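You operate a simulated robot arm through the tools that you are given. There is no shell and no other tool.

You are at the controls of a simulated two-armed robot. One attempt, no reset.

## Task
Polish the gold spoon lure and put it in the lift tray.
Fine: rub all tarnish off on the spoon rest, with polish on the pad; put the pad back. Set down upright: pad. What is to be rubbed or washed off counts as gone when no trace of it is left.

Only the result counts: the job must be done as asked and must still hold three seconds after the hand-in. Knocking over, shifting, dropping, spilling or breaking anything else fails it.

## Robot
Two 7-joint arms with two-finger parallel grippers on one trunk, on a base that moves. Base frame: it is fixed to the floor where the robot stands at the start and does not move with it; the origin is under the middle of the robot, x ahead of it, y to its left, z up. Lengths are in mm, angles in rad, forces in N, time in s.
The left shoulder is at the start at [50, 168, 1082], the right one opposite. With the tool pointing down near the work surface each hand reaches from about 200 to 660 mm from the robot's upright axis, wherever it stands, measured 20 degrees to its own side. Places, roughly: inside of the lift tray [-300, -3400, 900]; pad [-250, -3750, 1000]; polish tin [-200, -3900, 900]; seat of the spoon rest [0, -3700, 900]; spoon lure [0, -3500, 750]. Payload 1.57 kg a hand.
The tool frame of a hand sits at the grasp point between the pads (the TCP): z along the fingers, y along the line on which they close. The tips reach 30 mm beyond it. The gripper opens to 80 mm. The fingers are 17 mm wide and 12 mm thick; the gripper's body (40 by 82 mm) begins 80 mm behind the TCP.
Orientation is that of the tool frame in the base frame, as a unit quaternion [x, y, z, w]. With the fingers straight down and closing along the base's y, the tool's x points along the base's -x, its y along +y and its z along -z.

## Interface
- The arms move only by the tool servo_tool. It takes "left_moves", "right_moves" or both (then of equal length, played together; a hand with none holds still); each is a list of rows, each an object (a shift or turn left out is 0, a gripper value left out holds the last) with "travel": the shift along the base's x, y, z in mm, a list of three; "turn": the turn, a rotation vector about the base's x, y, z in rad, a list of three. In form: [{"travel": [dx, dy, dz], "turn": [ax, ay, az]}, ...]. A call has 1 to 20 rows; each row shifts and turns the commanded pose from where the row before left it. "left_fingers" and "right_fingers" are, for a hand that has rows, the closure, from 0 (fully open) to 1 (shut), set as the call begins (left out, the last holds). A row lasts 0.2 s, in which the tool goes at most 50 mm and 0.15 rad; a call with a longer step from one row to the next is refused whole, and so is a gripper value outside its range. Where a pose cannot be reached the arm comes as near as it can. A force on the tool above 40 N (or 10 N above the force at the start of the call, whichever is more), or a blocked arm, ends the call early, and 0.2 s more pass. Each finger travels about 45 mm/s and halts on what it meets, pressing with about 26 N; the grip force reading is that of the motor and also rises with nothing between the fingers. The clock runs only during rows and for 0.2 s after the last one: add rows that do not move to give the fingers time. The reply holds the time, the measured pose of the TCP, the force on the tool along the base axes, the opening and the grip force, in the units named above and with some noise, with the torque about the TCP (base axes, N m) and any sound that the robot's microphone picked up, and new pictures: "views" is both (left out), scene, wrist or none (wrist: the cameras of the hands that moved).
- Cameras (640 x 400 px; columns grow to the right, rows downward): "scene" is now at [127.6, -9.3, 1295.8]; the picture's right is [-0.13, -0.99, 0.00], its down [-0.56, 0.07, -0.83] and it looks along [0.82, -0.11, -0.56] (base axes); focal length 276 px, centre (320, 200). "left" rides on the left gripper at [72, 6, -122] in its tool frame; the picture's right is [-0.09, 1.00, 0.00], its down [-0.84, -0.08, -0.54] and it looks along [-0.54, -0.05, 0.84] (tool axes); focal length 238 px, centre (320, 200). "right" rides on the right gripper at [72, -7, -122] in its tool frame; the picture's right is [0.09, 1.00, 0.00], its down [-0.84, 0.08, -0.54] and it looks along [-0.54, 0.05, 0.84] (tool axes); focal length 238 px, centre (320, 200). There is no depth. A picture from a camera that has moved, and an enlarged one, comes with that camera's place and axes in the base frame and with its lens.
- slide_trunk(by): slides the trunk up (or, below 0, down) by that many mm; the arms and the scene camera ride with it, the base frame stays. It gives what a move gives, with no picture.
- roll_base(legs): drives the robot by 1 to 6 legs, each [ahead, left, turn to the left] in mm, mm and rad, along the robot's own axes; the way and the turn of a leg run together, so that a leg with both is an arc; at most 1500 mm and 3.142 rad a leg. The arms and the cameras ride along, it lands a little off, and it stops where it bumps. It gives what a move gives, and a new picture of the scene camera.
- pan_tilt(pan, tilt): turns the head with the scene camera to pan (to the left, within 1.396 rad either way) and tilt (down, from -0.506 to 1.204), counted from straight ahead of the robot. It gives what a move gives, and a new picture of the scene camera.
- close_up(camera, box): a new picture of the part [left, top, right, bottom] of that camera's present view, enlarged. No time passes.
- close_job(): hands the job in; it is judged then, once.

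Nothing tells you exact positions but the pictures and the camera data. Unless the task says otherwise, let go and move clear before handing in.

The tools are called after "Call:" as a command line: name --argument value ..., lists and objects as JSON in quotes. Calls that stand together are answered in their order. servo_tool: Moves the arms, as the interface text tells. Its arguments: {"type":"object","properties":{"left_moves":{"type":"array","items":{"type":"object","properties":{"travel":{"type":"array","items":{"type":"number"}},"turn":{"type":"array","items":{"type":"number"}}}}},"left_fingers":{"type":"number"},"right_moves":{"type":"array","items":{"type":"object","properties":{"travel":{"type":"array","items":{"type":"number"}},"turn":{"type":"array","items":{"type":"number"}}}}},"right_fingers":{"type":"number"},"views":{"type":"string","enum":["both","scene","wrist","none"]}},"required":[]} The other tools are called the same way: slide_trunk (by) moves the trunk up or down; roll_base (legs) drives the base; pan_tilt (pan, tilt) turns the head that bears the scene camera; close_up (camera, box) takes an enlarged picture of a part of a camera's view; close_job () hands the job in.

At the start:

```text
time: 0.0
left_tcp_pos: [475.6, 215.8, 1098.1]
left_orientation: [0.0, 1.0, 0.0, 0.001]
left_force: [0.2, 0.3, 0.0]
left_wrist_torque: [-0.05, -0.03, 0.02]
left_grip_width: 80.0
left_finger_force: 0.1
right_tcp_pos: [425.4, -206.1, 1048.8]
right_orientation: [0.001, 1.0, 0.0, 0.0]
right_force: [0.0, -0.6, -0.3]
right_wrist_torque: [0.03, 0.0, -0.03]
right_grip_width: 80.2
right_finger_force: 0.2
trunk travel left (down, up): [-250.0, 193.0]
robot x, y, heading: [-2.5, -0.3, 0.0]
head pan, tilt (commanded): [-0.127, 0.595]
```

scene: 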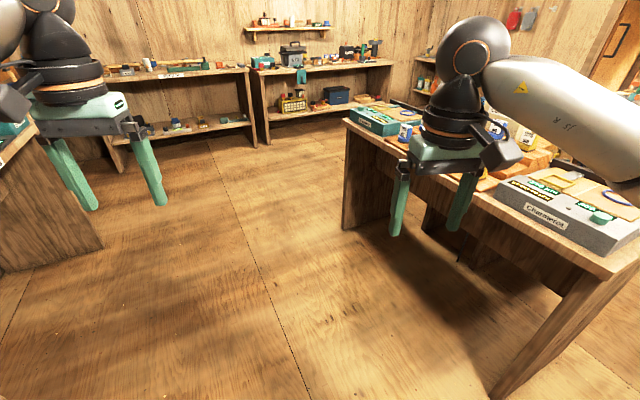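
right: 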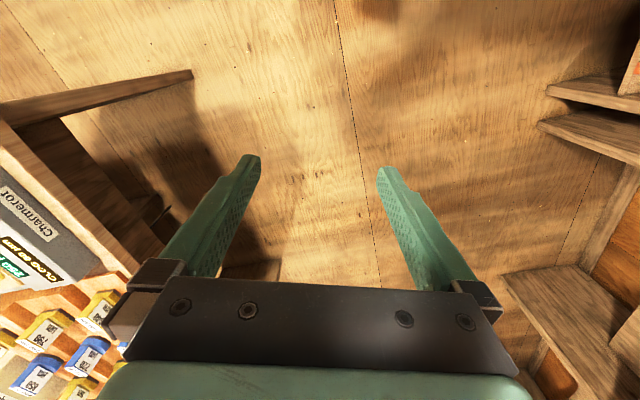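
left: 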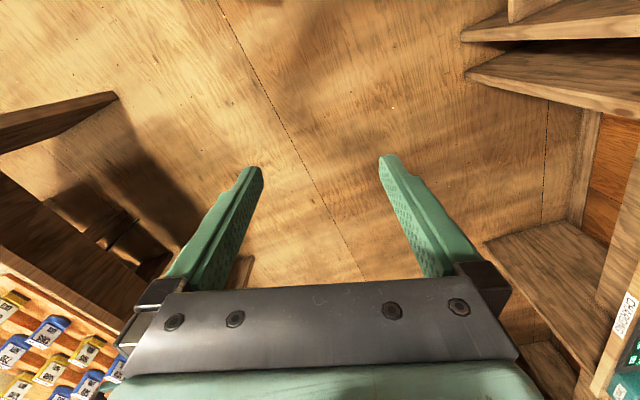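

I see a workshop room with a bench ahead on the right and shelves at the far wall. The workplace should be some 3.5 m to my right, so I look around with the head first.

Call:
pan_tilt --pan -1.396 --tilt 0.35

```text
time: 1.4
left_tcp_pos: [475.0, 214.0, 1099.4]
left_orientation: [0.0, 1.0, 0.0, 0.001]
left_force: [-0.3, 0.1, 0.7]
left_wrist_torque: [0.01, 0.02, 0.01]
left_grip_width: 79.9
left_finger_force: 0.1
right_tcp_pos: [427.2, -206.9, 1048.2]
right_orientation: [0.0, 1.0, 0.0, 0.0]
right_force: [0.0, 0.5, 0.6]
right_wrist_torque: [-0.01, -0.04, -0.02]
right_grip_width: 79.9
right_finger_force: 0.0
trunk travel left (down, up): [-250.0, 193.0]
robot x, y, heading: [-0.9, -0.5, -0.003]
head pan, tilt (commanded): [-1.396, 0.351]
camera scene: at [56.0, -89.7, 1318.1], right [-0.98, -0.17, 0.0], down [-0.06, 0.34, -0.94], along [0.16, -0.92, -0.34], focal length 276 px, centre (320, 200)
```

scene: 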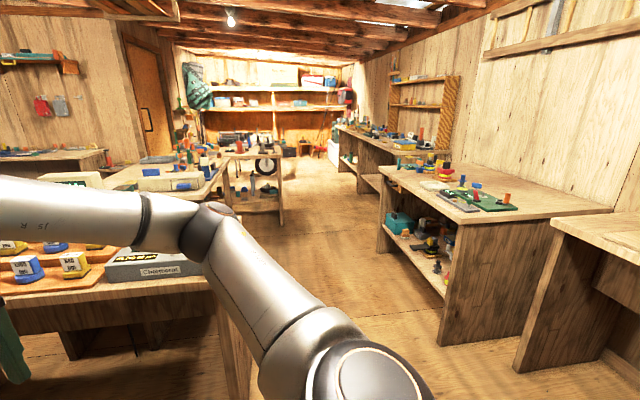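

Call:
close_up --camera "scene" --box '[300, 80, 460, 180]'

Call:
close_up --camera "scene" --box '[160, 80, 320, 220]'

```text
4.00 times, centred on (380, 130) of scene
camera zoom: at [56.0, -89.7, 1318.1], right [-0.98, -0.17, 0.0], down [-0.06, 0.34, -0.94], along [0.16, -0.92, -0.34], focal length 1105 px, centre (80, 480)
```

zoom: 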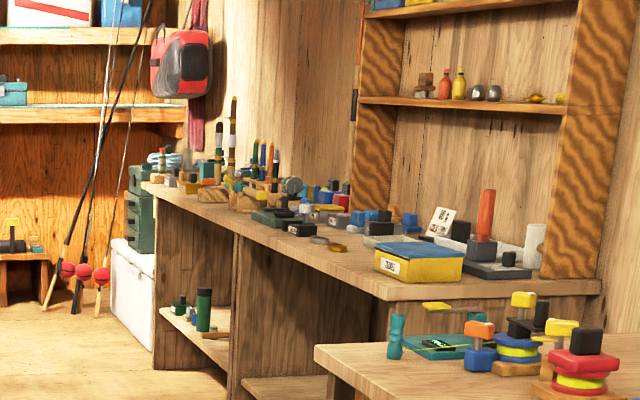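

```text
2.86 times, centred on (240, 150) of scene
camera zoom: at [56.0, -89.7, 1318.1], right [-0.98, -0.17, 0.0], down [-0.06, 0.34, -0.94], along [0.16, -0.92, -0.34], focal length 789 px, centre (549, 343)
```

zoom: 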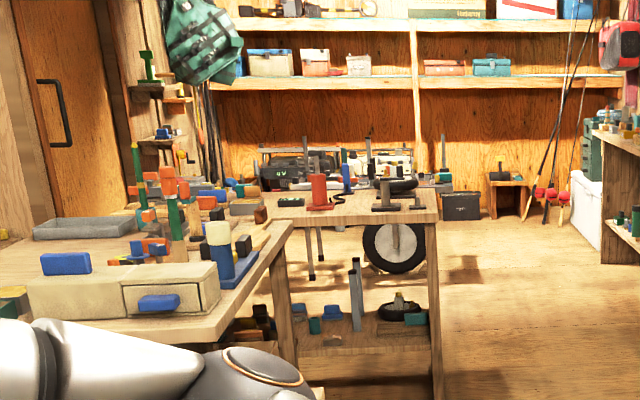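

The room stands about 18° askew to my base frame. The target bench runs along the right wall, with its front edge from about (-174,-2538) to (606,-4838). I raise the trunk for clearance, face along the aisle and look ahead.

Call:
slide_trunk --by 150

Call:
roll_base --legs '[[0, 0, -1.245]]'

Call:
pan_tilt --pan 0 --tilt 0.5

```text
time: 3.2
left_tcp_pos: [475.8, 214.4, 1248.9]
left_orientation: [0.0, 1.0, 0.0, 0.001]
left_force: [0.4, 0.4, 0.3]
left_wrist_torque: [0.0, -0.01, 0.0]
left_grip_width: 80.0
left_finger_force: 0.0
right_tcp_pos: [426.3, -207.1, 1197.0]
right_orientation: [0.001, 1.0, 0.0, 0.001]
right_force: [-0.4, -0.2, 0.6]
right_wrist_torque: [0.01, 0.03, -0.02]
right_grip_width: 80.1
right_finger_force: 0.0
trunk travel left (down, up): [-400.0, 43.0]
robot x, y, heading: [0.8, -1.3, 0.002]
head pan, tilt (commanded): [-1.396, 0.351]
```

```text
time: 6.7
left_tcp_pos: [354.9, -382.6, 1248.7]
left_orientation: [0.584, 0.811, 0.0, 0.0]
left_force: [0.7, 1.1, -0.7]
left_wrist_torque: [0.0, 0.0, 0.0]
left_grip_width: 79.8
left_finger_force: 0.1
right_tcp_pos: [-62.3, -469.5, 1198.0]
right_orientation: [0.585, 0.811, 0.001, 0.001]
right_force: [1.0, -0.5, 0.5]
right_wrist_torque: [0.0, 0.0, -0.02]
right_grip_width: 79.9
right_finger_force: 0.1
trunk travel left (down, up): [-400.0, 43.0]
robot x, y, heading: [0.9, -0.9, -1.25]
head pan, tilt (commanded): [-1.396, 0.351]
camera scene: at [-69.6, -80.3, 1468.1], right [-0.48, 0.88, 0.0], down [0.3, 0.16, -0.94], along [-0.83, -0.45, -0.34], focal length 276 px, centre (320, 200)
```

scene: 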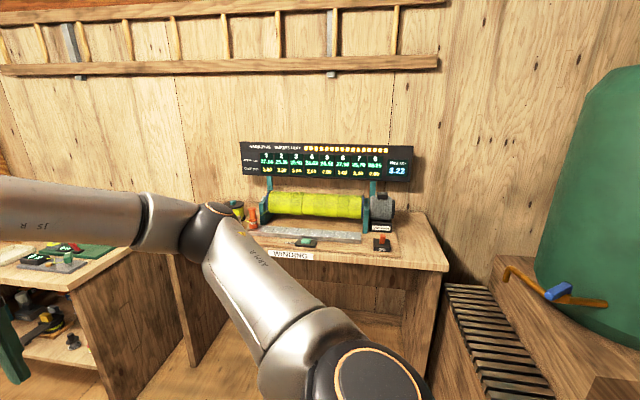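

```text
time: 8.2
left_tcp_pos: [355.2, -382.7, 1249.1]
left_orientation: [0.585, 0.811, -0.001, 0.001]
left_force: [-0.4, 0.3, 0.4]
left_wrist_torque: [-0.01, 0.0, -0.03]
left_grip_width: 79.8
left_finger_force: 0.0
right_tcp_pos: [-61.5, -468.8, 1199.0]
right_orientation: [0.585, 0.811, 0.0, 0.0]
right_force: [0.0, 1.3, -0.1]
right_wrist_torque: [0.0, -0.02, 0.02]
right_grip_width: 79.7
right_finger_force: 0.1
trunk travel left (down, up): [-400.0, 43.0]
robot x, y, heading: [0.8, 0.1, -1.249]
head pan, tilt (commanded): [0.0, 0.499]
camera scene: at [41.2, -122.3, 1454.4], right [-0.95, -0.32, 0.0], down [-0.15, 0.45, -0.88], along [0.28, -0.83, -0.48], focal length 276 px, centre (320, 200)
```

scene: 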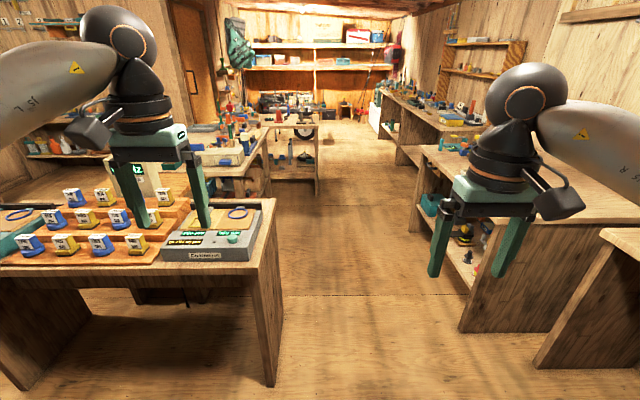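

The aisle ahead is clear, about 1 m wide, between the tables on the left and the benches on the right. I drive along its middle and stop short to look at the target bench.

Call:
roll_base --legs '[[600, -330, 0], [1500, 0, 0], [400, -50, 0]]'

Call:
pan_tilt --pan -0.7 --tilt 0.45

```text
time: 21.1
left_tcp_pos: [777.6, -2863.6, 1248.9]
left_orientation: [0.584, 0.812, 0.0, 0.0]
left_force: [-0.5, 0.3, 0.0]
left_wrist_torque: [0.0, 0.0, -0.06]
left_grip_width: 79.9
left_finger_force: 0.1
right_tcp_pos: [360.8, -2952.2, 1197.7]
right_orientation: [0.584, 0.811, 0.0, -0.001]
right_force: [-0.2, -0.7, -0.2]
right_wrist_torque: [0.0, 0.01, 0.01]
right_grip_width: 79.8
right_finger_force: 0.1
trunk travel left (down, up): [-400.0, 43.0]
robot x, y, heading: [418.7, -2484.9, -1.245]
head pan, tilt (commanded): [0.0, 0.499]
camera scene: at [463.0, -2604.8, 1454.3], right [-0.95, -0.32, 0.0], down [-0.15, 0.45, -0.88], along [0.28, -0.83, -0.48], focal length 276 px, centre (320, 200)
```

scene: 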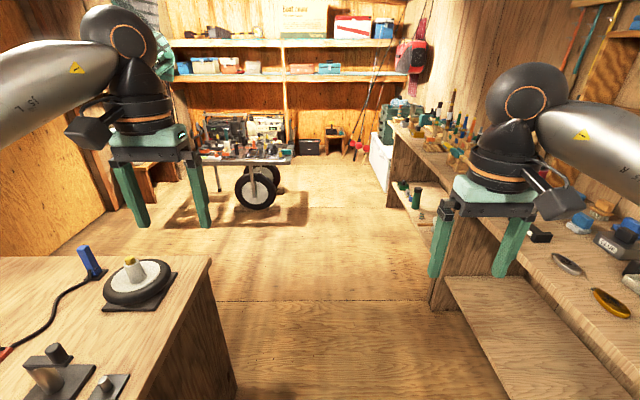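

```text
time: 22.2
left_tcp_pos: [777.6, -2864.1, 1248.2]
left_orientation: [0.584, 0.812, -0.001, 0.001]
left_force: [0.1, 0.3, 0.5]
left_wrist_torque: [-0.01, -0.02, 0.03]
left_grip_width: 80.0
left_finger_force: 0.0
right_tcp_pos: [361.0, -2952.9, 1197.8]
right_orientation: [0.584, 0.812, 0.0, 0.0]
right_force: [-0.3, 0.3, -0.1]
right_wrist_torque: [-0.02, 0.02, 0.02]
right_grip_width: 80.1
right_finger_force: 0.1
trunk travel left (down, up): [-400.0, 43.0]
robot x, y, heading: [419.6, -2483.7, -1.251]
head pan, tilt (commanded): [-0.7, 0.45]
camera scene: at [400.3, -2603.5, 1458.9], right [-0.93, 0.37, 0.0], down [0.16, 0.4, -0.9], along [-0.33, -0.84, -0.44], focal length 276 px, centre (320, 200)
```

scene: 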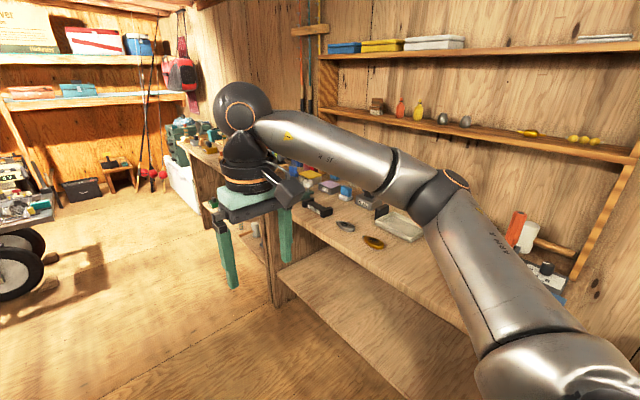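

Call:
close_up --camera "scene" --box '[270, 150, 430, 250]'

Call:
close_up --camera "scene" --box '[160, 100, 320, 200]'

```text
4.00 times, centred on (350, 200) of scene
camera zoom: at [400.3, -2603.5, 1458.9], right [-0.93, 0.37, 0.0], down [0.16, 0.4, -0.9], along [-0.33, -0.84, -0.44], focal length 1105 px, centre (200, 200)
```

zoom: 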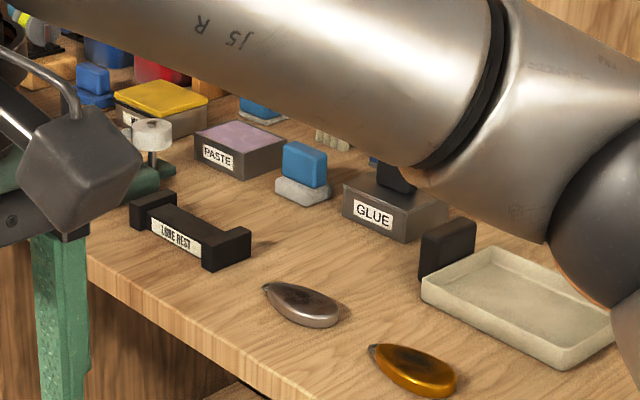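

```text
4.00 times, centred on (240, 150) of scene
camera zoom: at [400.3, -2603.5, 1458.9], right [-0.93, 0.37, 0.0], down [0.16, 0.4, -0.9], along [-0.33, -0.84, -0.44], focal length 1105 px, centre (640, 400)
```

zoom: 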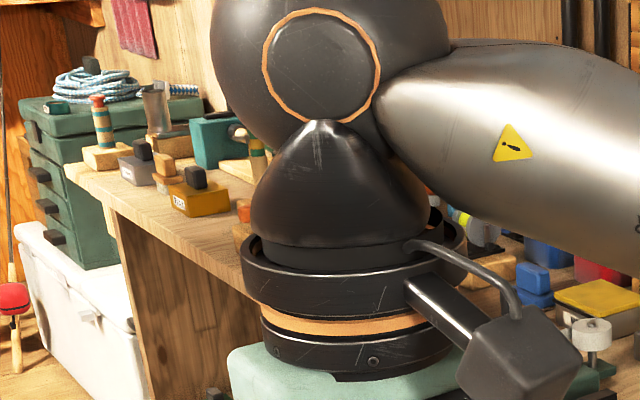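

I can see the lure rest, a silver and a gold spoon lure, a shallow cream tray, tins marked PASTE and GLUE, and a blue-topped pad. The bench top seems to be near z = 840. I drive level with the middle of these and turn to face the bench.

Call:
roll_base --legs '[[870, -30, 0], [0, 0, -1.571]]'

Call:
pan_tilt --pan 0 --tilt 0.6

```text
time: 30.6
left_tcp_pos: [277.5, -3664.4, 1248.9]
left_orientation: [0.988, 0.154, -0.001, 0.0]
left_force: [-0.2, -0.3, -0.2]
left_wrist_torque: [0.01, 0.01, 0.05]
left_grip_width: 80.2
left_finger_force: 0.1
right_tcp_pos: [195.5, -3246.8, 1198.8]
right_orientation: [0.988, 0.153, 0.0, 0.0]
right_force: [-1.4, 0.1, -1.3]
right_wrist_torque: [-0.01, 0.0, 0.0]
right_grip_width: 79.9
right_finger_force: 0.0
trunk travel left (down, up): [-400.0, 43.0]
robot x, y, heading: [664.0, -3317.8, -2.832]
head pan, tilt (commanded): [-0.7, 0.45]
camera scene: at [541.4, -3290.0, 1458.9], right [0.38, 0.92, 0.0], down [0.4, -0.17, -0.9], along [-0.83, 0.34, -0.44], focal length 276 px, centre (320, 200)
```

scene: 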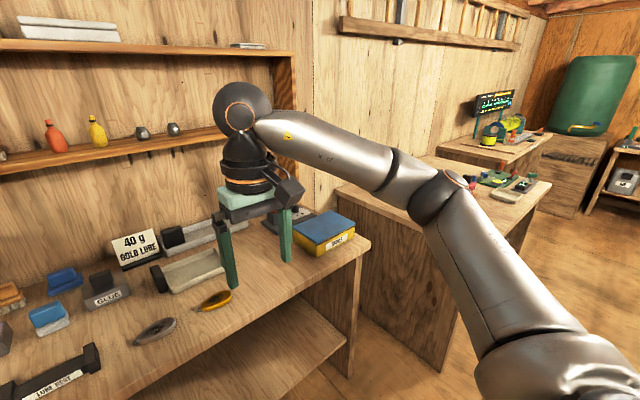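

```text
time: 31.7
left_tcp_pos: [277.3, -3665.2, 1249.5]
left_orientation: [0.988, 0.155, 0.0, 0.0]
left_force: [-0.4, 0.1, 0.3]
left_wrist_torque: [-0.03, 0.0, 0.03]
left_grip_width: 80.0
left_finger_force: 0.0
right_tcp_pos: [195.2, -3247.4, 1197.9]
right_orientation: [0.988, 0.154, 0.001, 0.0]
right_force: [0.9, -0.6, 0.2]
right_wrist_torque: [-0.02, 0.0, 0.01]
right_grip_width: 80.1
right_finger_force: 0.1
trunk travel left (down, up): [-400.0, 43.0]
robot x, y, heading: [663.9, -3310.5, -2.833]
head pan, tilt (commanded): [0.0, 0.6]
camera scene: at [542.2, -3352.0, 1445.3], right [-0.3, 0.95, 0.0], down [0.54, 0.17, -0.83], along [-0.79, -0.25, -0.56], focal length 276 px, centre (320, 200)
```

scene: 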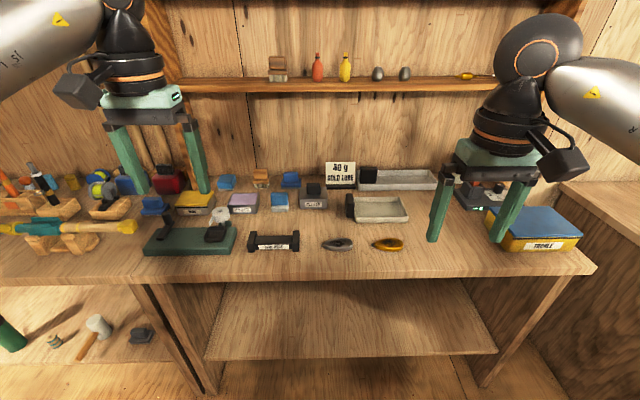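

Call:
close_up --camera "scene" --box '[220, 150, 450, 270]'

Call:
close_up --camera "scene" --box '[120, 150, 340, 270]'

Call:
close_up --camera "scene" --box '[310, 140, 450, 225]'

Call:
close_up --camera "scene" --box '[230, 40, 510, 130]'

```text
2.78 times, centred on (335, 210) of scene
camera zoom: at [542.2, -3352.0, 1445.3], right [-0.3, 0.95, 0.0], down [0.54, 0.17, -0.83], along [-0.79, -0.25, -0.56], focal length 769 px, centre (278, 172)
```

zoom: 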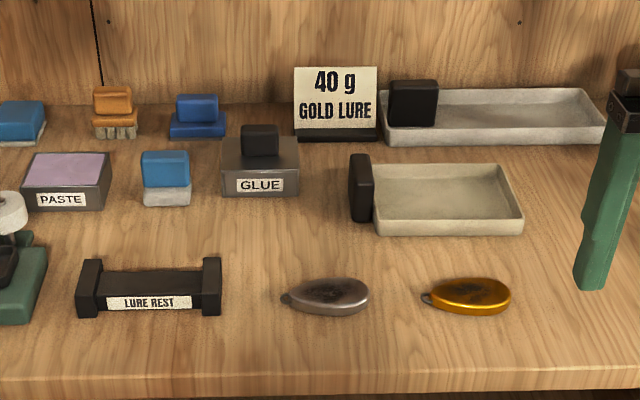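

```text
2.91 times, centred on (230, 210) of scene
camera zoom: at [542.2, -3352.0, 1445.3], right [-0.3, 0.95, 0.0], down [0.54, 0.17, -0.83], along [-0.79, -0.25, -0.56], focal length 804 px, centre (582, 171)
```

zoom: 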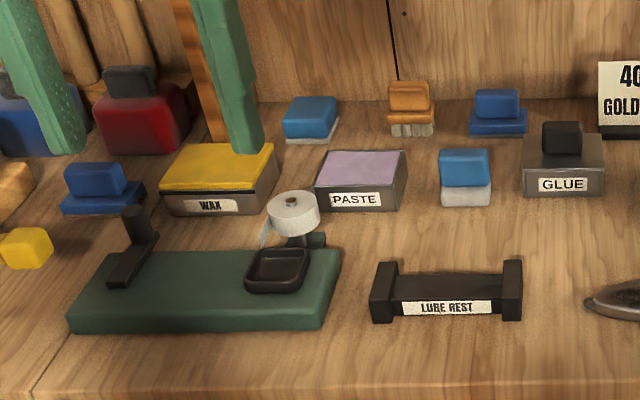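

```text
4.57 times, centred on (380, 182) of scene
camera zoom: at [542.2, -3352.0, 1445.3], right [-0.3, 0.95, 0.0], down [0.54, 0.17, -0.83], along [-0.79, -0.25, -0.56], focal length 1263 px, centre (46, 280)
```

zoom: 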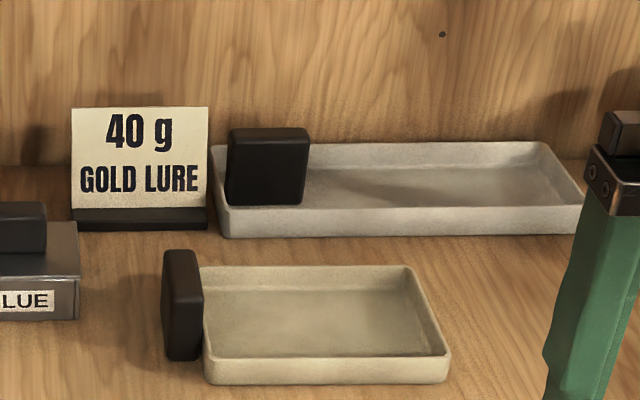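

```text
2.29 times, centred on (370, 85) of scene
camera zoom: at [542.2, -3352.0, 1445.3], right [-0.3, 0.95, 0.0], down [0.54, 0.17, -0.83], along [-0.79, -0.25, -0.56], focal length 632 px, centre (206, 463)
```

zoom: 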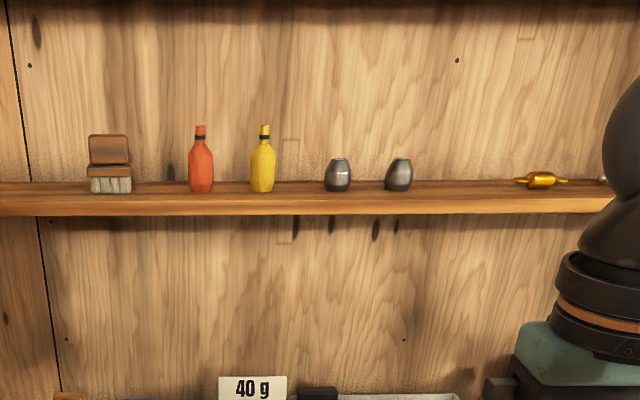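

The front cream tray matches the stated place of the lift tray, the PASTE tin matches the polish tin, and the blue pad on its white block matches the pad. The gold lure lies at the bench's front right. I roll nearer the bench with the hands high, then look down.

Call:
roll_base --legs '[[330, 0, 0]]'

Call:
pan_tilt --pan 0 --tilt 0.95

```text
time: 33.8
left_tcp_pos: [-33.4, -3769.4, 1248.7]
left_orientation: [0.988, 0.158, 0.0, 0.001]
left_force: [-0.1, 0.2, -1.0]
left_wrist_torque: [-0.01, 0.01, 0.02]
left_grip_width: 79.9
left_finger_force: 0.1
right_tcp_pos: [-119.1, -3352.2, 1197.8]
right_orientation: [0.988, 0.156, 0.0, 0.0]
right_force: [-0.3, -0.6, 0.0]
right_wrist_torque: [-0.01, 0.0, 0.0]
right_grip_width: 80.2
right_finger_force: 0.1
trunk travel left (down, up): [-400.0, 43.0]
robot x, y, heading: [350.2, -3418.3, -2.826]
head pan, tilt (commanded): [0.0, 0.6]
camera scene: at [227.8, -3454.5, 1445.2], right [-0.31, 0.95, 0.0], down [0.54, 0.18, -0.82], along [-0.78, -0.26, -0.57], focal length 276 px, centre (320, 200)
```

scene: 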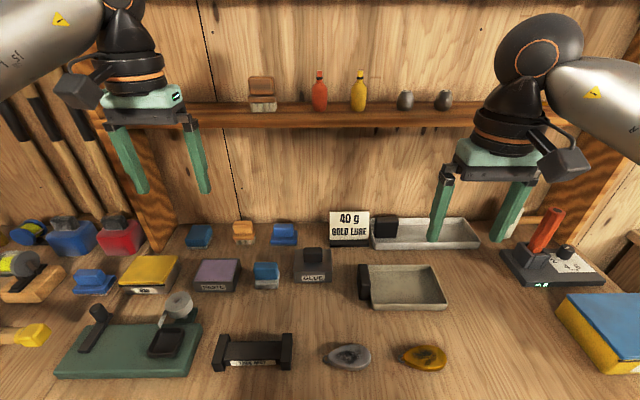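

```text
time: 34.7
left_tcp_pos: [-33.7, -3769.3, 1250.3]
left_orientation: [0.988, 0.157, -0.001, 0.0]
left_force: [0.1, -0.3, 0.0]
left_wrist_torque: [-0.02, -0.02, 0.0]
left_grip_width: 80.1
left_finger_force: 0.0
right_tcp_pos: [-117.8, -3351.6, 1198.7]
right_orientation: [0.988, 0.157, -0.001, 0.0]
right_force: [0.0, 0.3, -0.1]
right_wrist_torque: [0.04, -0.02, -0.03]
right_grip_width: 79.8
right_finger_force: 0.0
trunk travel left (down, up): [-400.0, 43.0]
robot x, y, heading: [349.7, -3416.7, -2.827]
head pan, tilt (commanded): [0.0, 0.949]
camera scene: at [243.3, -3449.4, 1416.9], right [-0.31, 0.95, 0.0], down [0.77, 0.25, -0.58], along [-0.55, -0.18, -0.81], focal length 276 px, centre (320, 200)
```

scene: 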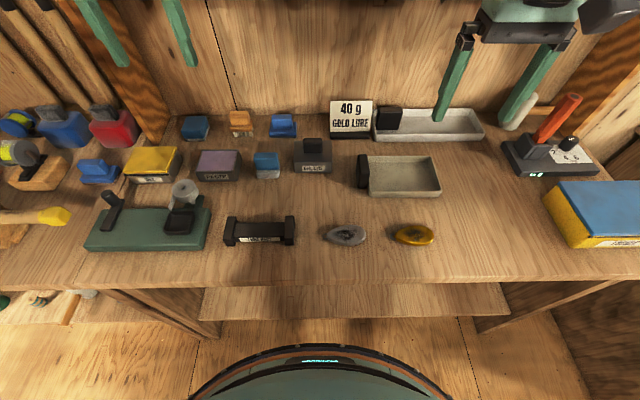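

Call:
close_up --camera "scene" --box '[300, 90, 460, 260]'

Call:
close_up --camera "scene" --box '[80, 100, 310, 260]'

Call:
close_up --camera "scene" --box '[480, 80, 640, 260]'

Call:
close_up --camera "right" --box '[0, 0, 640, 400]'

Call:
close_up --camera "left" --box '[0, 0, 640, 400]'

```text
2.35 times, centred on (380, 175) of scene
camera zoom: at [243.3, -3449.4, 1416.9], right [-0.31, 0.95, 0.0], down [0.77, 0.25, -0.58], along [-0.55, -0.18, -0.81], focal length 650 px, centre (179, 259)
```

zoom: 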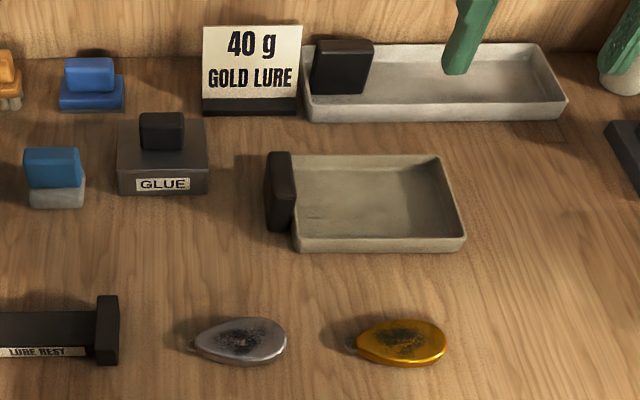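

```text
2.50 times, centred on (195, 180) of scene
camera zoom: at [243.3, -3449.4, 1416.9], right [-0.31, 0.95, 0.0], down [0.77, 0.25, -0.58], along [-0.55, -0.18, -0.81], focal length 691 px, centre (632, 250)
```

zoom: 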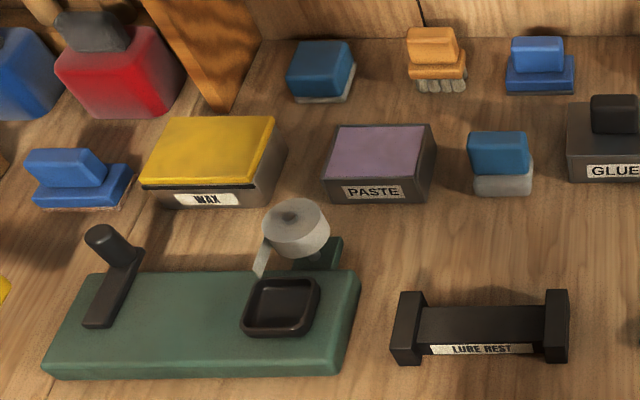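

```text
2.22 times, centred on (560, 170) of scene
camera zoom: at [243.3, -3449.4, 1416.9], right [-0.31, 0.95, 0.0], down [0.77, 0.25, -0.58], along [-0.55, -0.18, -0.81], focal length 614 px, centre (-213, 267)
```

zoom: 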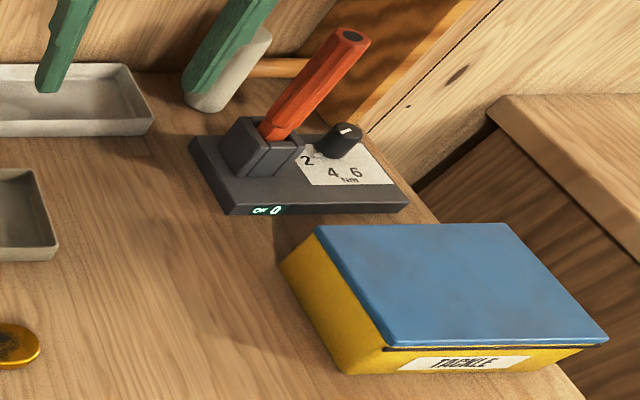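

```text
1.00 times, centred on (320, 200) of right (not enlarged: the box is as wide or as high as the picture)
camera zoom: at [-52.5, -3323.9, 1320.2], right [0.4, -0.92, 0.0], down [-0.77, -0.33, 0.54], along [-0.5, -0.22, -0.84], focal length 238 px, centre (320, 200)
```

zoom: 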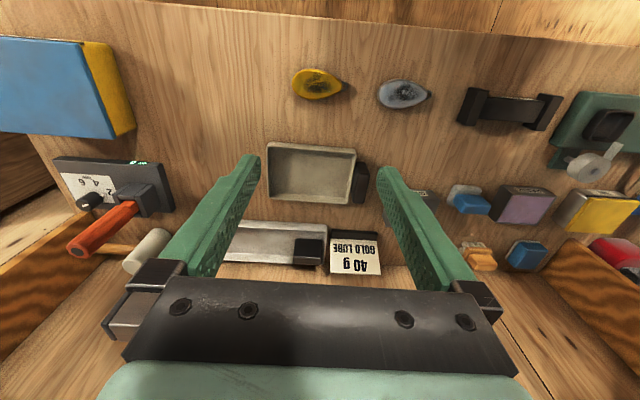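

```text
1.00 times, centred on (320, 200) of left (not enlarged: the box is as wide or as high as the picture)
camera zoom: at [37.2, -3751.8, 1370.6], right [0.22, -0.98, 0.0], down [-0.82, -0.19, 0.54], along [-0.53, -0.12, -0.84], focal length 238 px, centre (320, 200)
```

zoom: 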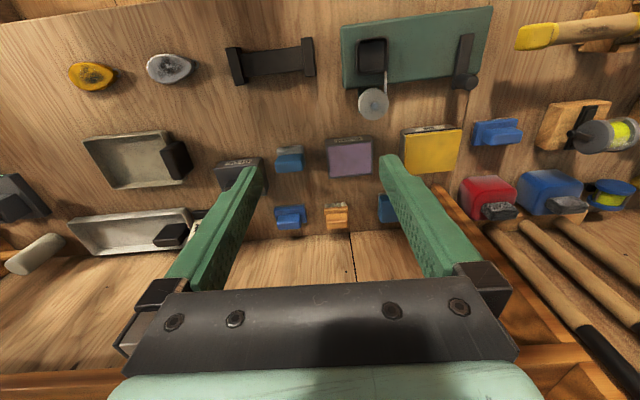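

The triangulated positions are: gold lure about (-100,-3342,875), rest about (-5,-3669), pad about (-184,-3736), PASTE tin about (-149,-3858) and tray about (-270,-3387). I edge forward a little more for reach and lower the trunk to working height.

Call:
roll_base --legs '[[25, 0, 0]]'

Call:
slide_trunk --by -120

```text
time: 35.5
left_tcp_pos: [-58.8, -3776.0, 1247.4]
left_orientation: [0.988, 0.157, -0.001, 0.0]
left_force: [-0.5, 0.4, -0.5]
left_wrist_torque: [0.04, -0.03, 0.01]
left_grip_width: 80.1
left_finger_force: 0.1
right_tcp_pos: [-143.6, -3360.5, 1197.5]
right_orientation: [0.988, 0.157, 0.0, 0.0]
right_force: [-0.8, -0.6, 0.3]
right_wrist_torque: [0.02, -0.05, 0.02]
right_grip_width: 80.2
right_finger_force: 0.2
trunk travel left (down, up): [-400.0, 43.0]
robot x, y, heading: [326.1, -3426.8, -2.828]
head pan, tilt (commanded): [0.0, 0.949]
camera scene: at [218.6, -3457.4, 1416.8], right [-0.31, 0.95, 0.0], down [0.77, 0.25, -0.58], along [-0.55, -0.18, -0.81], focal length 276 px, centre (320, 200)
```

scene: 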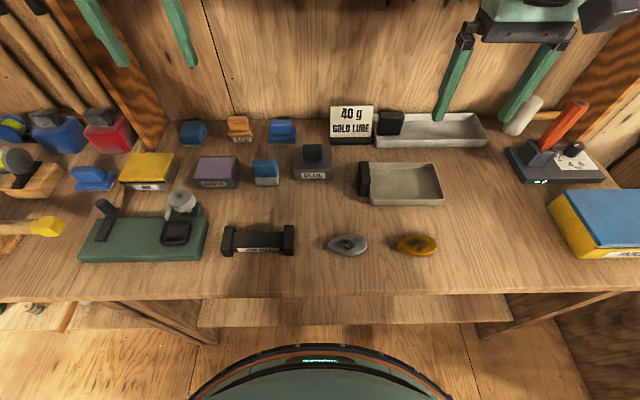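

```text
time: 37.0
left_tcp_pos: [-57.5, -3776.4, 1129.2]
left_orientation: [0.988, 0.157, -0.001, 0.0]
left_force: [0.2, -0.8, 0.8]
left_wrist_torque: [-0.02, -0.03, -0.02]
left_grip_width: 80.0
left_finger_force: 0.1
right_tcp_pos: [-141.8, -3361.0, 1078.4]
right_orientation: [0.988, 0.157, 0.0, 0.0]
right_force: [0.6, 0.3, 0.2]
right_wrist_torque: [0.05, 0.0, -0.04]
right_grip_width: 79.8
right_finger_force: 0.1
trunk travel left (down, up): [-280.0, 163.0]
robot x, y, heading: [323.1, -3426.2, -2.827]
head pan, tilt (commanded): [0.0, 0.949]
```

Call:
close_up --camera "right" --box '[160, 0, 640, 300]'

Call:
close_up --camera "left" --box '[160, 0, 560, 250]'

Call:
close_up --camera "scene" --box '[0, 0, 640, 400]'

```text
1.33 times, centred on (400, 150) of right
camera zoom: at [-75.9, -3331.5, 1200.4], right [0.4, -0.92, 0.0], down [-0.77, -0.33, 0.54], along [-0.5, -0.22, -0.84], focal length 318 px, centre (213, 267)
```

zoom: 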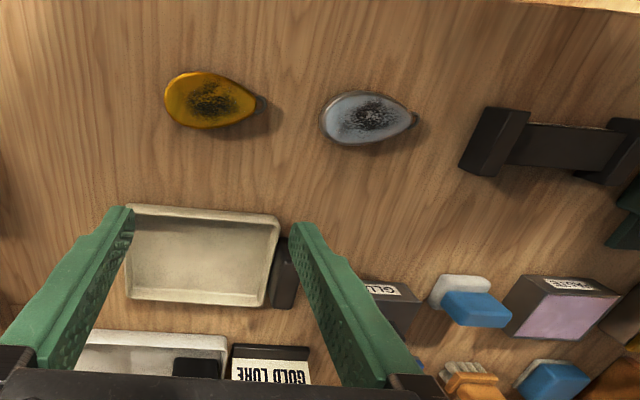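

```text
1.60 times, centred on (360, 125) of left
camera zoom: at [13.7, -3759.4, 1250.8], right [0.22, -0.98, 0.0], down [-0.82, -0.19, 0.54], along [-0.53, -0.12, -0.84], focal length 381 px, centre (256, 320)
```

zoom: 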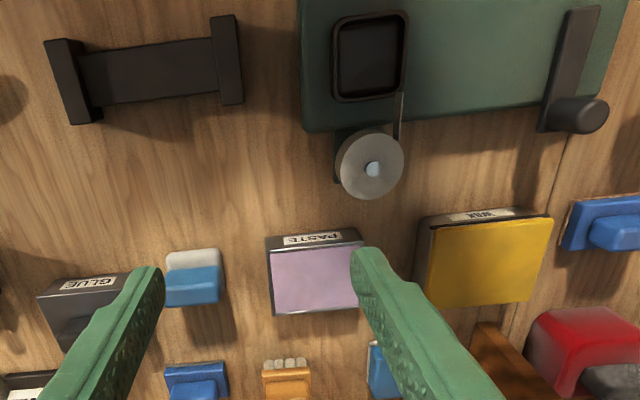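

```text
1.00 times, centred on (320, 200) of scene (not enlarged: the box is as wide or as high as the picture)
camera zoom: at [219.8, -3457.1, 1297.0], right [-0.31, 0.95, 0.0], down [0.77, 0.25, -0.58], along [-0.55, -0.18, -0.81], focal length 276 px, centre (320, 200)
```

zoom: 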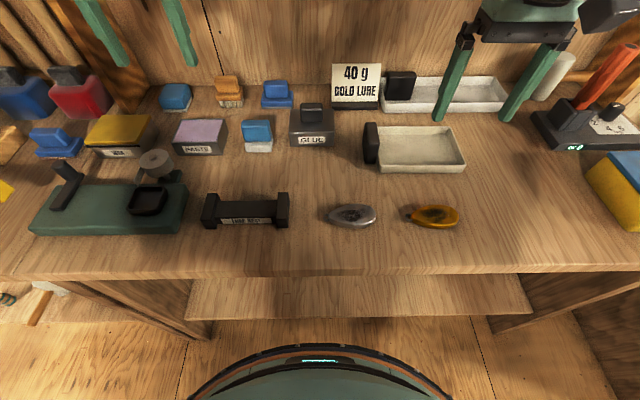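

The gold lure lies with its eye towards my left, about 86 by 46 mm, with its widest point near (-106,-3338). I turn the right hand a quarter turn so it closes across the lure's width, and bring it above.

Call:
servo_tool --right_moves '[{"travel": [3, 2, -6], "turn": [0, 0, 0.148]}, {"travel": [3, 2, -6], "turn": [0, 0, 0.148]}, {"travel": [3, 2, -6], "turn": [0, 0, 0.148]}, {"travel": [3, 2, -6], "turn": [0, 0, 0.148]}, {"travel": [3, 2, -6], "turn": [0, 0, 0.148]}, {"travel": [3, 2, -6], "turn": [0, 0, 0.148]}, {"travel": [3, 2, -6], "turn": [0, 0, 0.148]}, {"travel": [3, 2, -6], "turn": [0, 0, 0.148]}, {"travel": [3, 2, -6], "turn": [0, 0, 0.148]}, {"travel": [3, 2, -6], "turn": [0, 0, 0.148]}, {"travel": [6, 3, -10], "turn": [0, 0, 0.154]}]' --right_fingers 0

```text
refused: row 11 steps farther than a row can; nothing moved
```

Call:
servo_tool --right_moves '[{"travel": [3, 2, -6], "turn": [0, 0, 0.148]}, {"travel": [3, 2, -6], "turn": [0, 0, 0.148]}, {"travel": [3, 2, -6], "turn": [0, 0, 0.148]}, {"travel": [3, 2, -6], "turn": [0, 0, 0.148]}, {"travel": [3, 2, -6], "turn": [0, 0, 0.148]}, {"travel": [3, 2, -6], "turn": [0, 0, 0.148]}, {"travel": [3, 2, -6], "turn": [0, 0, 0.148]}, {"travel": [3, 2, -6], "turn": [0, 0, 0.148]}, {"travel": [3, 2, -6], "turn": [0, 0, 0.148]}, {"travel": [3, 2, -6], "turn": [0, 0, 0.148]}, {"travel": [6, 3, -10], "turn": [0, 0, 0.148]}]' --right_fingers 0

```text
time: 39.4
left_tcp_pos: [-56.4, -3776.0, 1129.0]
left_orientation: [0.988, 0.157, -0.001, 0.001]
left_force: [0.5, -0.1, 0.0]
left_wrist_torque: [0.02, -0.01, 0.04]
left_grip_width: 80.1
left_finger_force: 0.1
right_tcp_pos: [27.6, -3385.0, 1009.7]
right_orientation: [0.564, 0.826, -0.001, 0.001]
right_force: [-0.3, 0.2, -1.1]
right_wrist_torque: [0.02, 0.01, 0.0]
right_grip_width: 80.0
right_finger_force: 0.0
right hand out of reach, approached as far as the arm can: row 7, 8, 9, 10, 11
trunk travel left (down, up): [-280.0, 163.0]
robot x, y, heading: [331.6, -3424.4, -2.828]
head pan, tilt (commanded): [0.0, 0.949]
camera scene: at [219.8, -3457.2, 1296.9], right [-0.31, 0.95, 0.0], down [0.77, 0.25, -0.58], along [-0.55, -0.18, -0.81], focal length 276 px, centre (320, 200)
camera right: at [-5.1, -3320.4, 1131.7], right [0.89, 0.45, 0.0], down [0.38, -0.75, 0.54], along [0.24, -0.49, -0.84], focal length 238 px, centre (320, 200)
```

scene: 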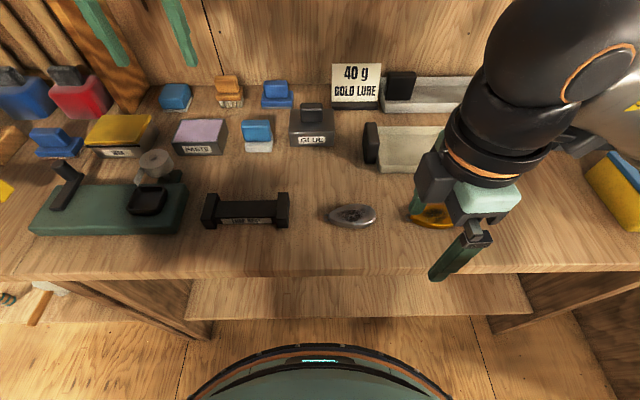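
right: 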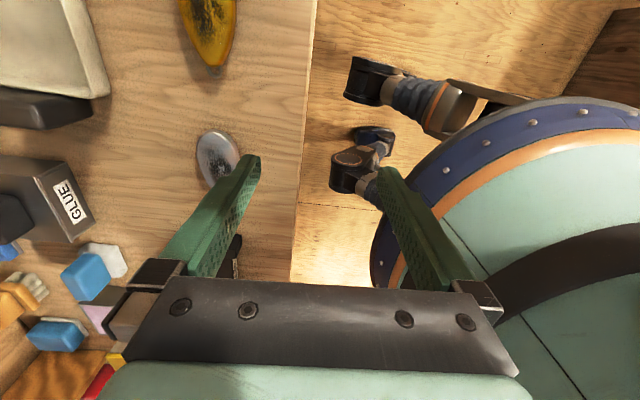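

Turning that way runs the wrist against its limit. I turn back the other way, reading where the command ends up.

Call:
servo_tool --right_moves '[{"travel": [0, 0, 5], "turn": [0, 0, -0.148]}, {"travel": [0, 0, 5], "turn": [0, 0, -0.148]}, {"travel": [0, 0, 5], "turn": [0, 0, -0.148]}, {"travel": [0, 0, 5], "turn": [0, 0, -0.148]}, {"travel": [0, 0, 5], "turn": [0, 0, -0.148]}, {"travel": [0, 0, 5], "turn": [0, 0, -0.148]}, {"travel": [0, 0, 5], "turn": [0, 0, -0.148]}, {"travel": [0, 0, 5], "turn": [0, 0, -0.148]}, {"travel": [0, 0, 0], "turn": [0, 0, -0.148]}, {"travel": [0, 0, 0], "turn": [0, 0, -0.148]}, {"travel": [0, 0, 0], "turn": [0, 0, -0.148]}]' --views "scene"

```text
time: 41.8
left_tcp_pos: [-58.0, -3776.5, 1129.0]
left_orientation: [0.988, 0.156, 0.0, 0.001]
left_force: [0.3, -1.0, 0.0]
left_wrist_torque: [0.01, -0.04, 0.0]
left_grip_width: 80.3
left_finger_force: 0.0
right_tcp_pos: [27.9, -3384.5, 1050.2]
right_orientation: [0.988, 0.155, -0.001, 0.0]
right_force: [0.7, -0.3, -0.4]
right_wrist_torque: [0.0, 0.01, -0.01]
right_grip_width: 80.0
right_finger_force: 0.0
trunk travel left (down, up): [-280.0, 163.0]
robot x, y, heading: [325.0, -3425.5, -2.827]
head pan, tilt (commanded): [0.0, 0.949]
camera scene: at [219.7, -3457.1, 1296.9], right [-0.31, 0.95, 0.0], down [0.77, 0.25, -0.58], along [-0.55, -0.18, -0.81], focal length 276 px, centre (320, 200)
```

scene: 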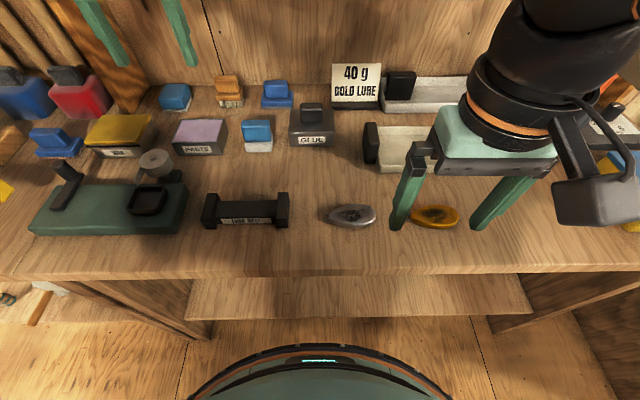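

Call:
servo_tool --right_moves '[{"travel": [-20, 7, -5], "turn": [0, 0, -0.137]}, {"travel": [-20, 7, -5], "turn": [0, 0, -0.137]}, {"travel": [-20, 7, -5], "turn": [0, 0, -0.137]}, {"travel": [-20, 7, -5], "turn": [0, 0, -0.137]}, {"travel": [-20, 7, -5], "turn": [0, 0, -0.137]}, {"travel": [-20, 7, -5], "turn": [0, 0, -0.137]}, {"travel": [-14, 5, -5], "turn": [0, 0, -0.137]}, {"travel": [0, 0, -5], "turn": [0, 0, -0.137]}, {"travel": [0, 0, -5], "turn": [0, 0, -0.137]}, {"travel": [0, 0, -5], "turn": [0, 0, -0.137]}, {"travel": [0, 0, 0], "turn": [0, 0, -0.137]}]'

```text
time: 44.2
left_tcp_pos: [-58.2, -3776.3, 1129.7]
left_orientation: [0.988, 0.157, -0.001, 0.0]
left_force: [-0.6, 0.1, 0.1]
left_wrist_torque: [0.01, -0.03, 0.0]
left_grip_width: 79.9
left_finger_force: 0.0
right_tcp_pos: [-107.3, -3335.9, 999.7]
right_orientation: [0.827, -0.563, -0.001, -0.001]
right_force: [-0.6, 0.2, 0.3]
right_wrist_torque: [-0.02, -0.02, 0.01]
right_grip_width: 80.1
right_finger_force: 0.0
trunk travel left (down, up): [-280.0, 163.0]
robot x, y, heading: [326.7, -3425.8, -2.828]
head pan, tilt (commanded): [0.0, 0.949]
camera scene: at [219.6, -3457.1, 1296.9], right [-0.31, 0.95, 0.0], down [0.77, 0.25, -0.58], along [-0.55, -0.18, -0.81], focal length 276 px, centre (320, 200)
camera right: at [-73.9, -3402.9, 1121.9], right [-0.89, -0.45, 0.0], down [-0.38, 0.75, 0.54], along [-0.25, 0.48, -0.84], focal length 238 px, centre (320, 200)
```

scene: 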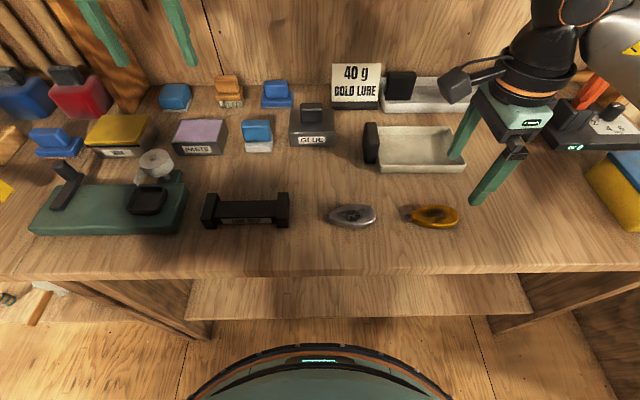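
right: 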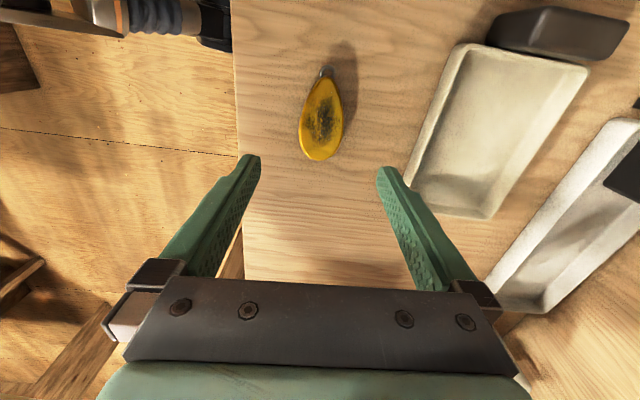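

The hand now lines up with the lure, which sits just below the grasp point. I lower in steps.

Call:
servo_tool --right_moves '[{"travel": [0, 0, -25]}, {"travel": [0, 0, -25]}, {"travel": [0, 0, -20]}, {"travel": [0, 0, -15]}, {"travel": [0, 0, -8]}, {"travel": [0, 0, 0]}]'

```text
time: 45.6
left_tcp_pos: [-57.3, -3776.6, 1129.0]
left_orientation: [0.988, 0.157, -0.001, 0.0]
left_force: [0.5, 0.1, 0.0]
left_wrist_torque: [0.02, -0.01, 0.01]
left_grip_width: 80.2
left_finger_force: 0.0
right_tcp_pos: [-106.4, -3337.6, 905.8]
right_orientation: [0.827, -0.562, 0.0, 0.001]
right_force: [-0.3, 0.0, -0.5]
right_wrist_torque: [-0.01, 0.01, 0.02]
right_grip_width: 80.0
right_finger_force: 0.1
trunk travel left (down, up): [-280.0, 163.0]
robot x, y, heading: [324.8, -3423.8, -2.822]
head pan, tilt (commanded): [0.0, 0.949]
camera scene: at [219.7, -3457.1, 1296.9], right [-0.31, 0.95, 0.0], down [0.77, 0.25, -0.58], along [-0.55, -0.18, -0.81], focal length 276 px, centre (320, 200)
camera right: at [-73.9, -3402.8, 1028.3], right [-0.89, -0.45, 0.0], down [-0.38, 0.75, 0.54], along [-0.25, 0.48, -0.84], focal length 238 px, centre (320, 200)
```

scene: 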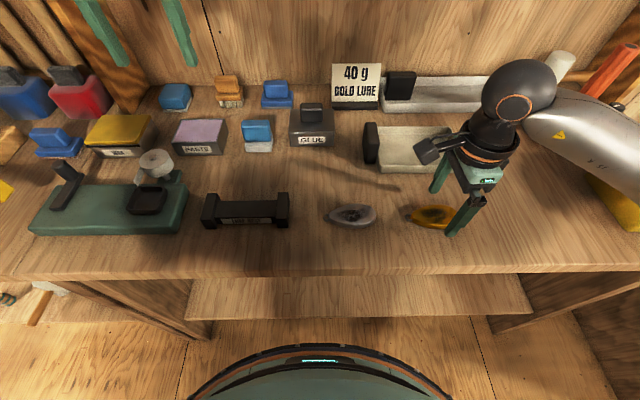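
right: 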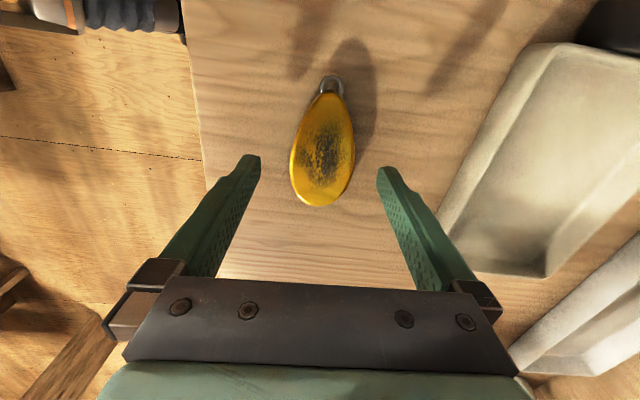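

Call:
servo_tool --right_moves '[{"travel": [0, 0, -5]}, {"travel": [0, 0, -4]}, {"travel": [0, 0, 0]}]' --views "wrist"

Call:
close_up --camera "scene" --box '[390, 150, 520, 250]'

```text
time: 46.4
left_tcp_pos: [-57.5, -3776.4, 1129.1]
left_orientation: [0.988, 0.157, -0.001, 0.001]
left_force: [0.9, -0.4, 0.6]
left_wrist_torque: [0.02, -0.03, 0.0]
left_grip_width: 79.9
left_finger_force: 0.0
right_tcp_pos: [-106.0, -3336.8, 896.8]
right_orientation: [0.827, -0.562, -0.001, 0.0]
right_force: [0.0, 0.5, -0.3]
right_wrist_torque: [0.01, 0.01, -0.03]
right_grip_width: 80.2
right_finger_force: 0.1
trunk travel left (down, up): [-280.0, 163.0]
robot x, y, heading: [325.7, -3422.9, -2.821]
head pan, tilt (commanded): [0.0, 0.949]
camera right: at [-73.7, -3402.6, 1019.1], right [-0.89, -0.45, 0.0], down [-0.38, 0.75, 0.54], along [-0.25, 0.48, -0.84], focal length 238 px, centre (320, 200)
```

right: 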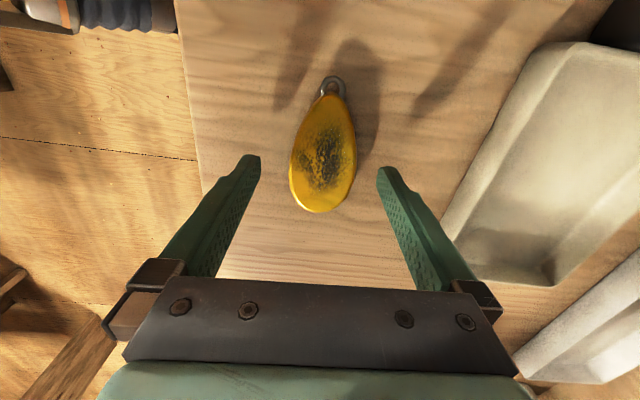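

```text
4.00 times, centred on (455, 200) of scene
camera zoom: at [219.7, -3457.1, 1296.9], right [-0.31, 0.95, 0.0], down [0.77, 0.25, -0.58], along [-0.55, -0.18, -0.81], focal length 1105 px, centre (-220, 200)
```

zoom: 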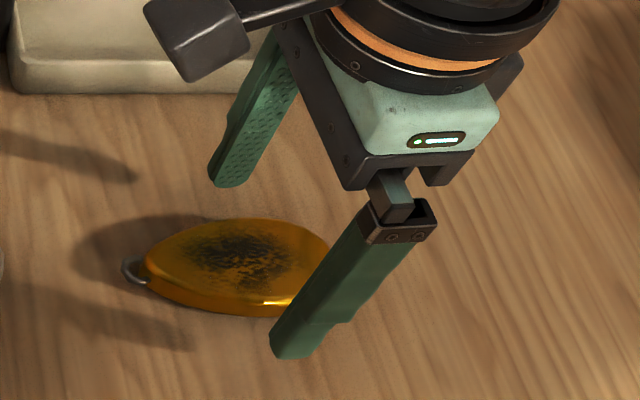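

Call:
servo_tool --right_moves '[{"travel": [0, 0, -3]}, {"travel": [0, 0, -2]}, {"travel": [0, 0, 0]}]' --views "none"

Call:
close_up --camera "scene" --box '[390, 150, 520, 250]'

```text
time: 47.2
left_tcp_pos: [-57.2, -3776.3, 1128.8]
left_orientation: [0.988, 0.158, -0.001, 0.0]
left_force: [0.1, 0.3, -0.8]
left_wrist_torque: [-0.01, 0.02, 0.0]
left_grip_width: 79.7
left_finger_force: 0.1
right_tcp_pos: [-106.8, -3337.8, 891.3]
right_orientation: [0.828, -0.561, -0.002, 0.0]
right_force: [-0.1, 0.4, -0.3]
right_wrist_torque: [-0.02, -0.03, -0.01]
right_grip_width: 80.0
right_finger_force: 0.0
trunk travel left (down, up): [-280.0, 163.0]
robot x, y, heading: [326.7, -3423.9, -2.826]
head pan, tilt (commanded): [0.0, 0.949]
```

```text
4.00 times, centred on (455, 200) of scene
camera zoom: at [219.7, -3457.1, 1296.9], right [-0.31, 0.95, 0.0], down [0.77, 0.25, -0.58], along [-0.55, -0.18, -0.81], focal length 1105 px, centre (-220, 200)
```

zoom: 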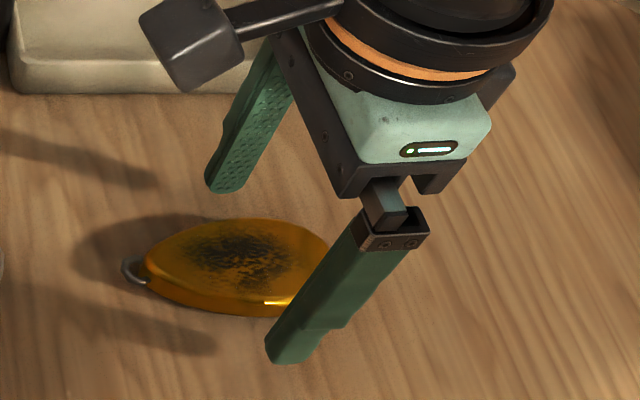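

Call:
servo_tool --right_moves '[{"travel": [0, 0, -3]}, {"travel": [0, 0, -3]}, {"travel": [0, 0, 0]}]' --views "none"

Call:
close_up --camera "scene" --box '[390, 150, 520, 250]'

```text
time: 48.0
left_tcp_pos: [-58.2, -3775.2, 1129.1]
left_orientation: [0.988, 0.157, -0.001, -0.001]
left_force: [-0.2, 0.2, -1.5]
left_wrist_torque: [0.0, 0.04, -0.05]
left_grip_width: 79.8
left_finger_force: 0.1
right_tcp_pos: [-106.2, -3337.0, 885.8]
right_orientation: [0.828, -0.561, -0.001, -0.001]
right_force: [-0.2, -0.1, 0.3]
right_wrist_torque: [0.0, -0.02, -0.03]
right_grip_width: 80.1
right_finger_force: 0.1
trunk travel left (down, up): [-280.0, 163.0]
robot x, y, heading: [327.6, -3424.0, -2.825]
head pan, tilt (commanded): [0.0, 0.949]
```

```text
4.00 times, centred on (455, 200) of scene
camera zoom: at [219.7, -3457.1, 1296.9], right [-0.31, 0.95, 0.0], down [0.77, 0.25, -0.58], along [-0.55, -0.18, -0.81], focal length 1105 px, centre (-220, 200)
```

zoom: 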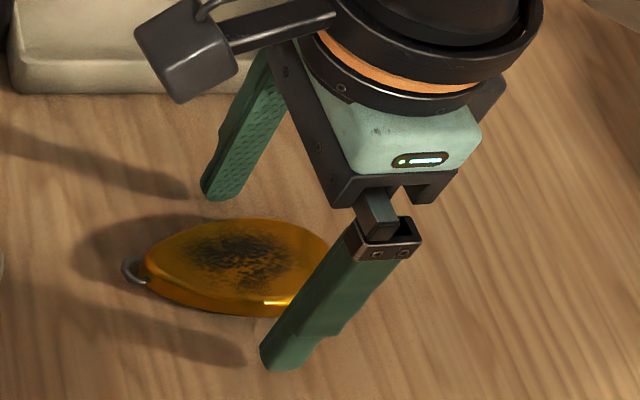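

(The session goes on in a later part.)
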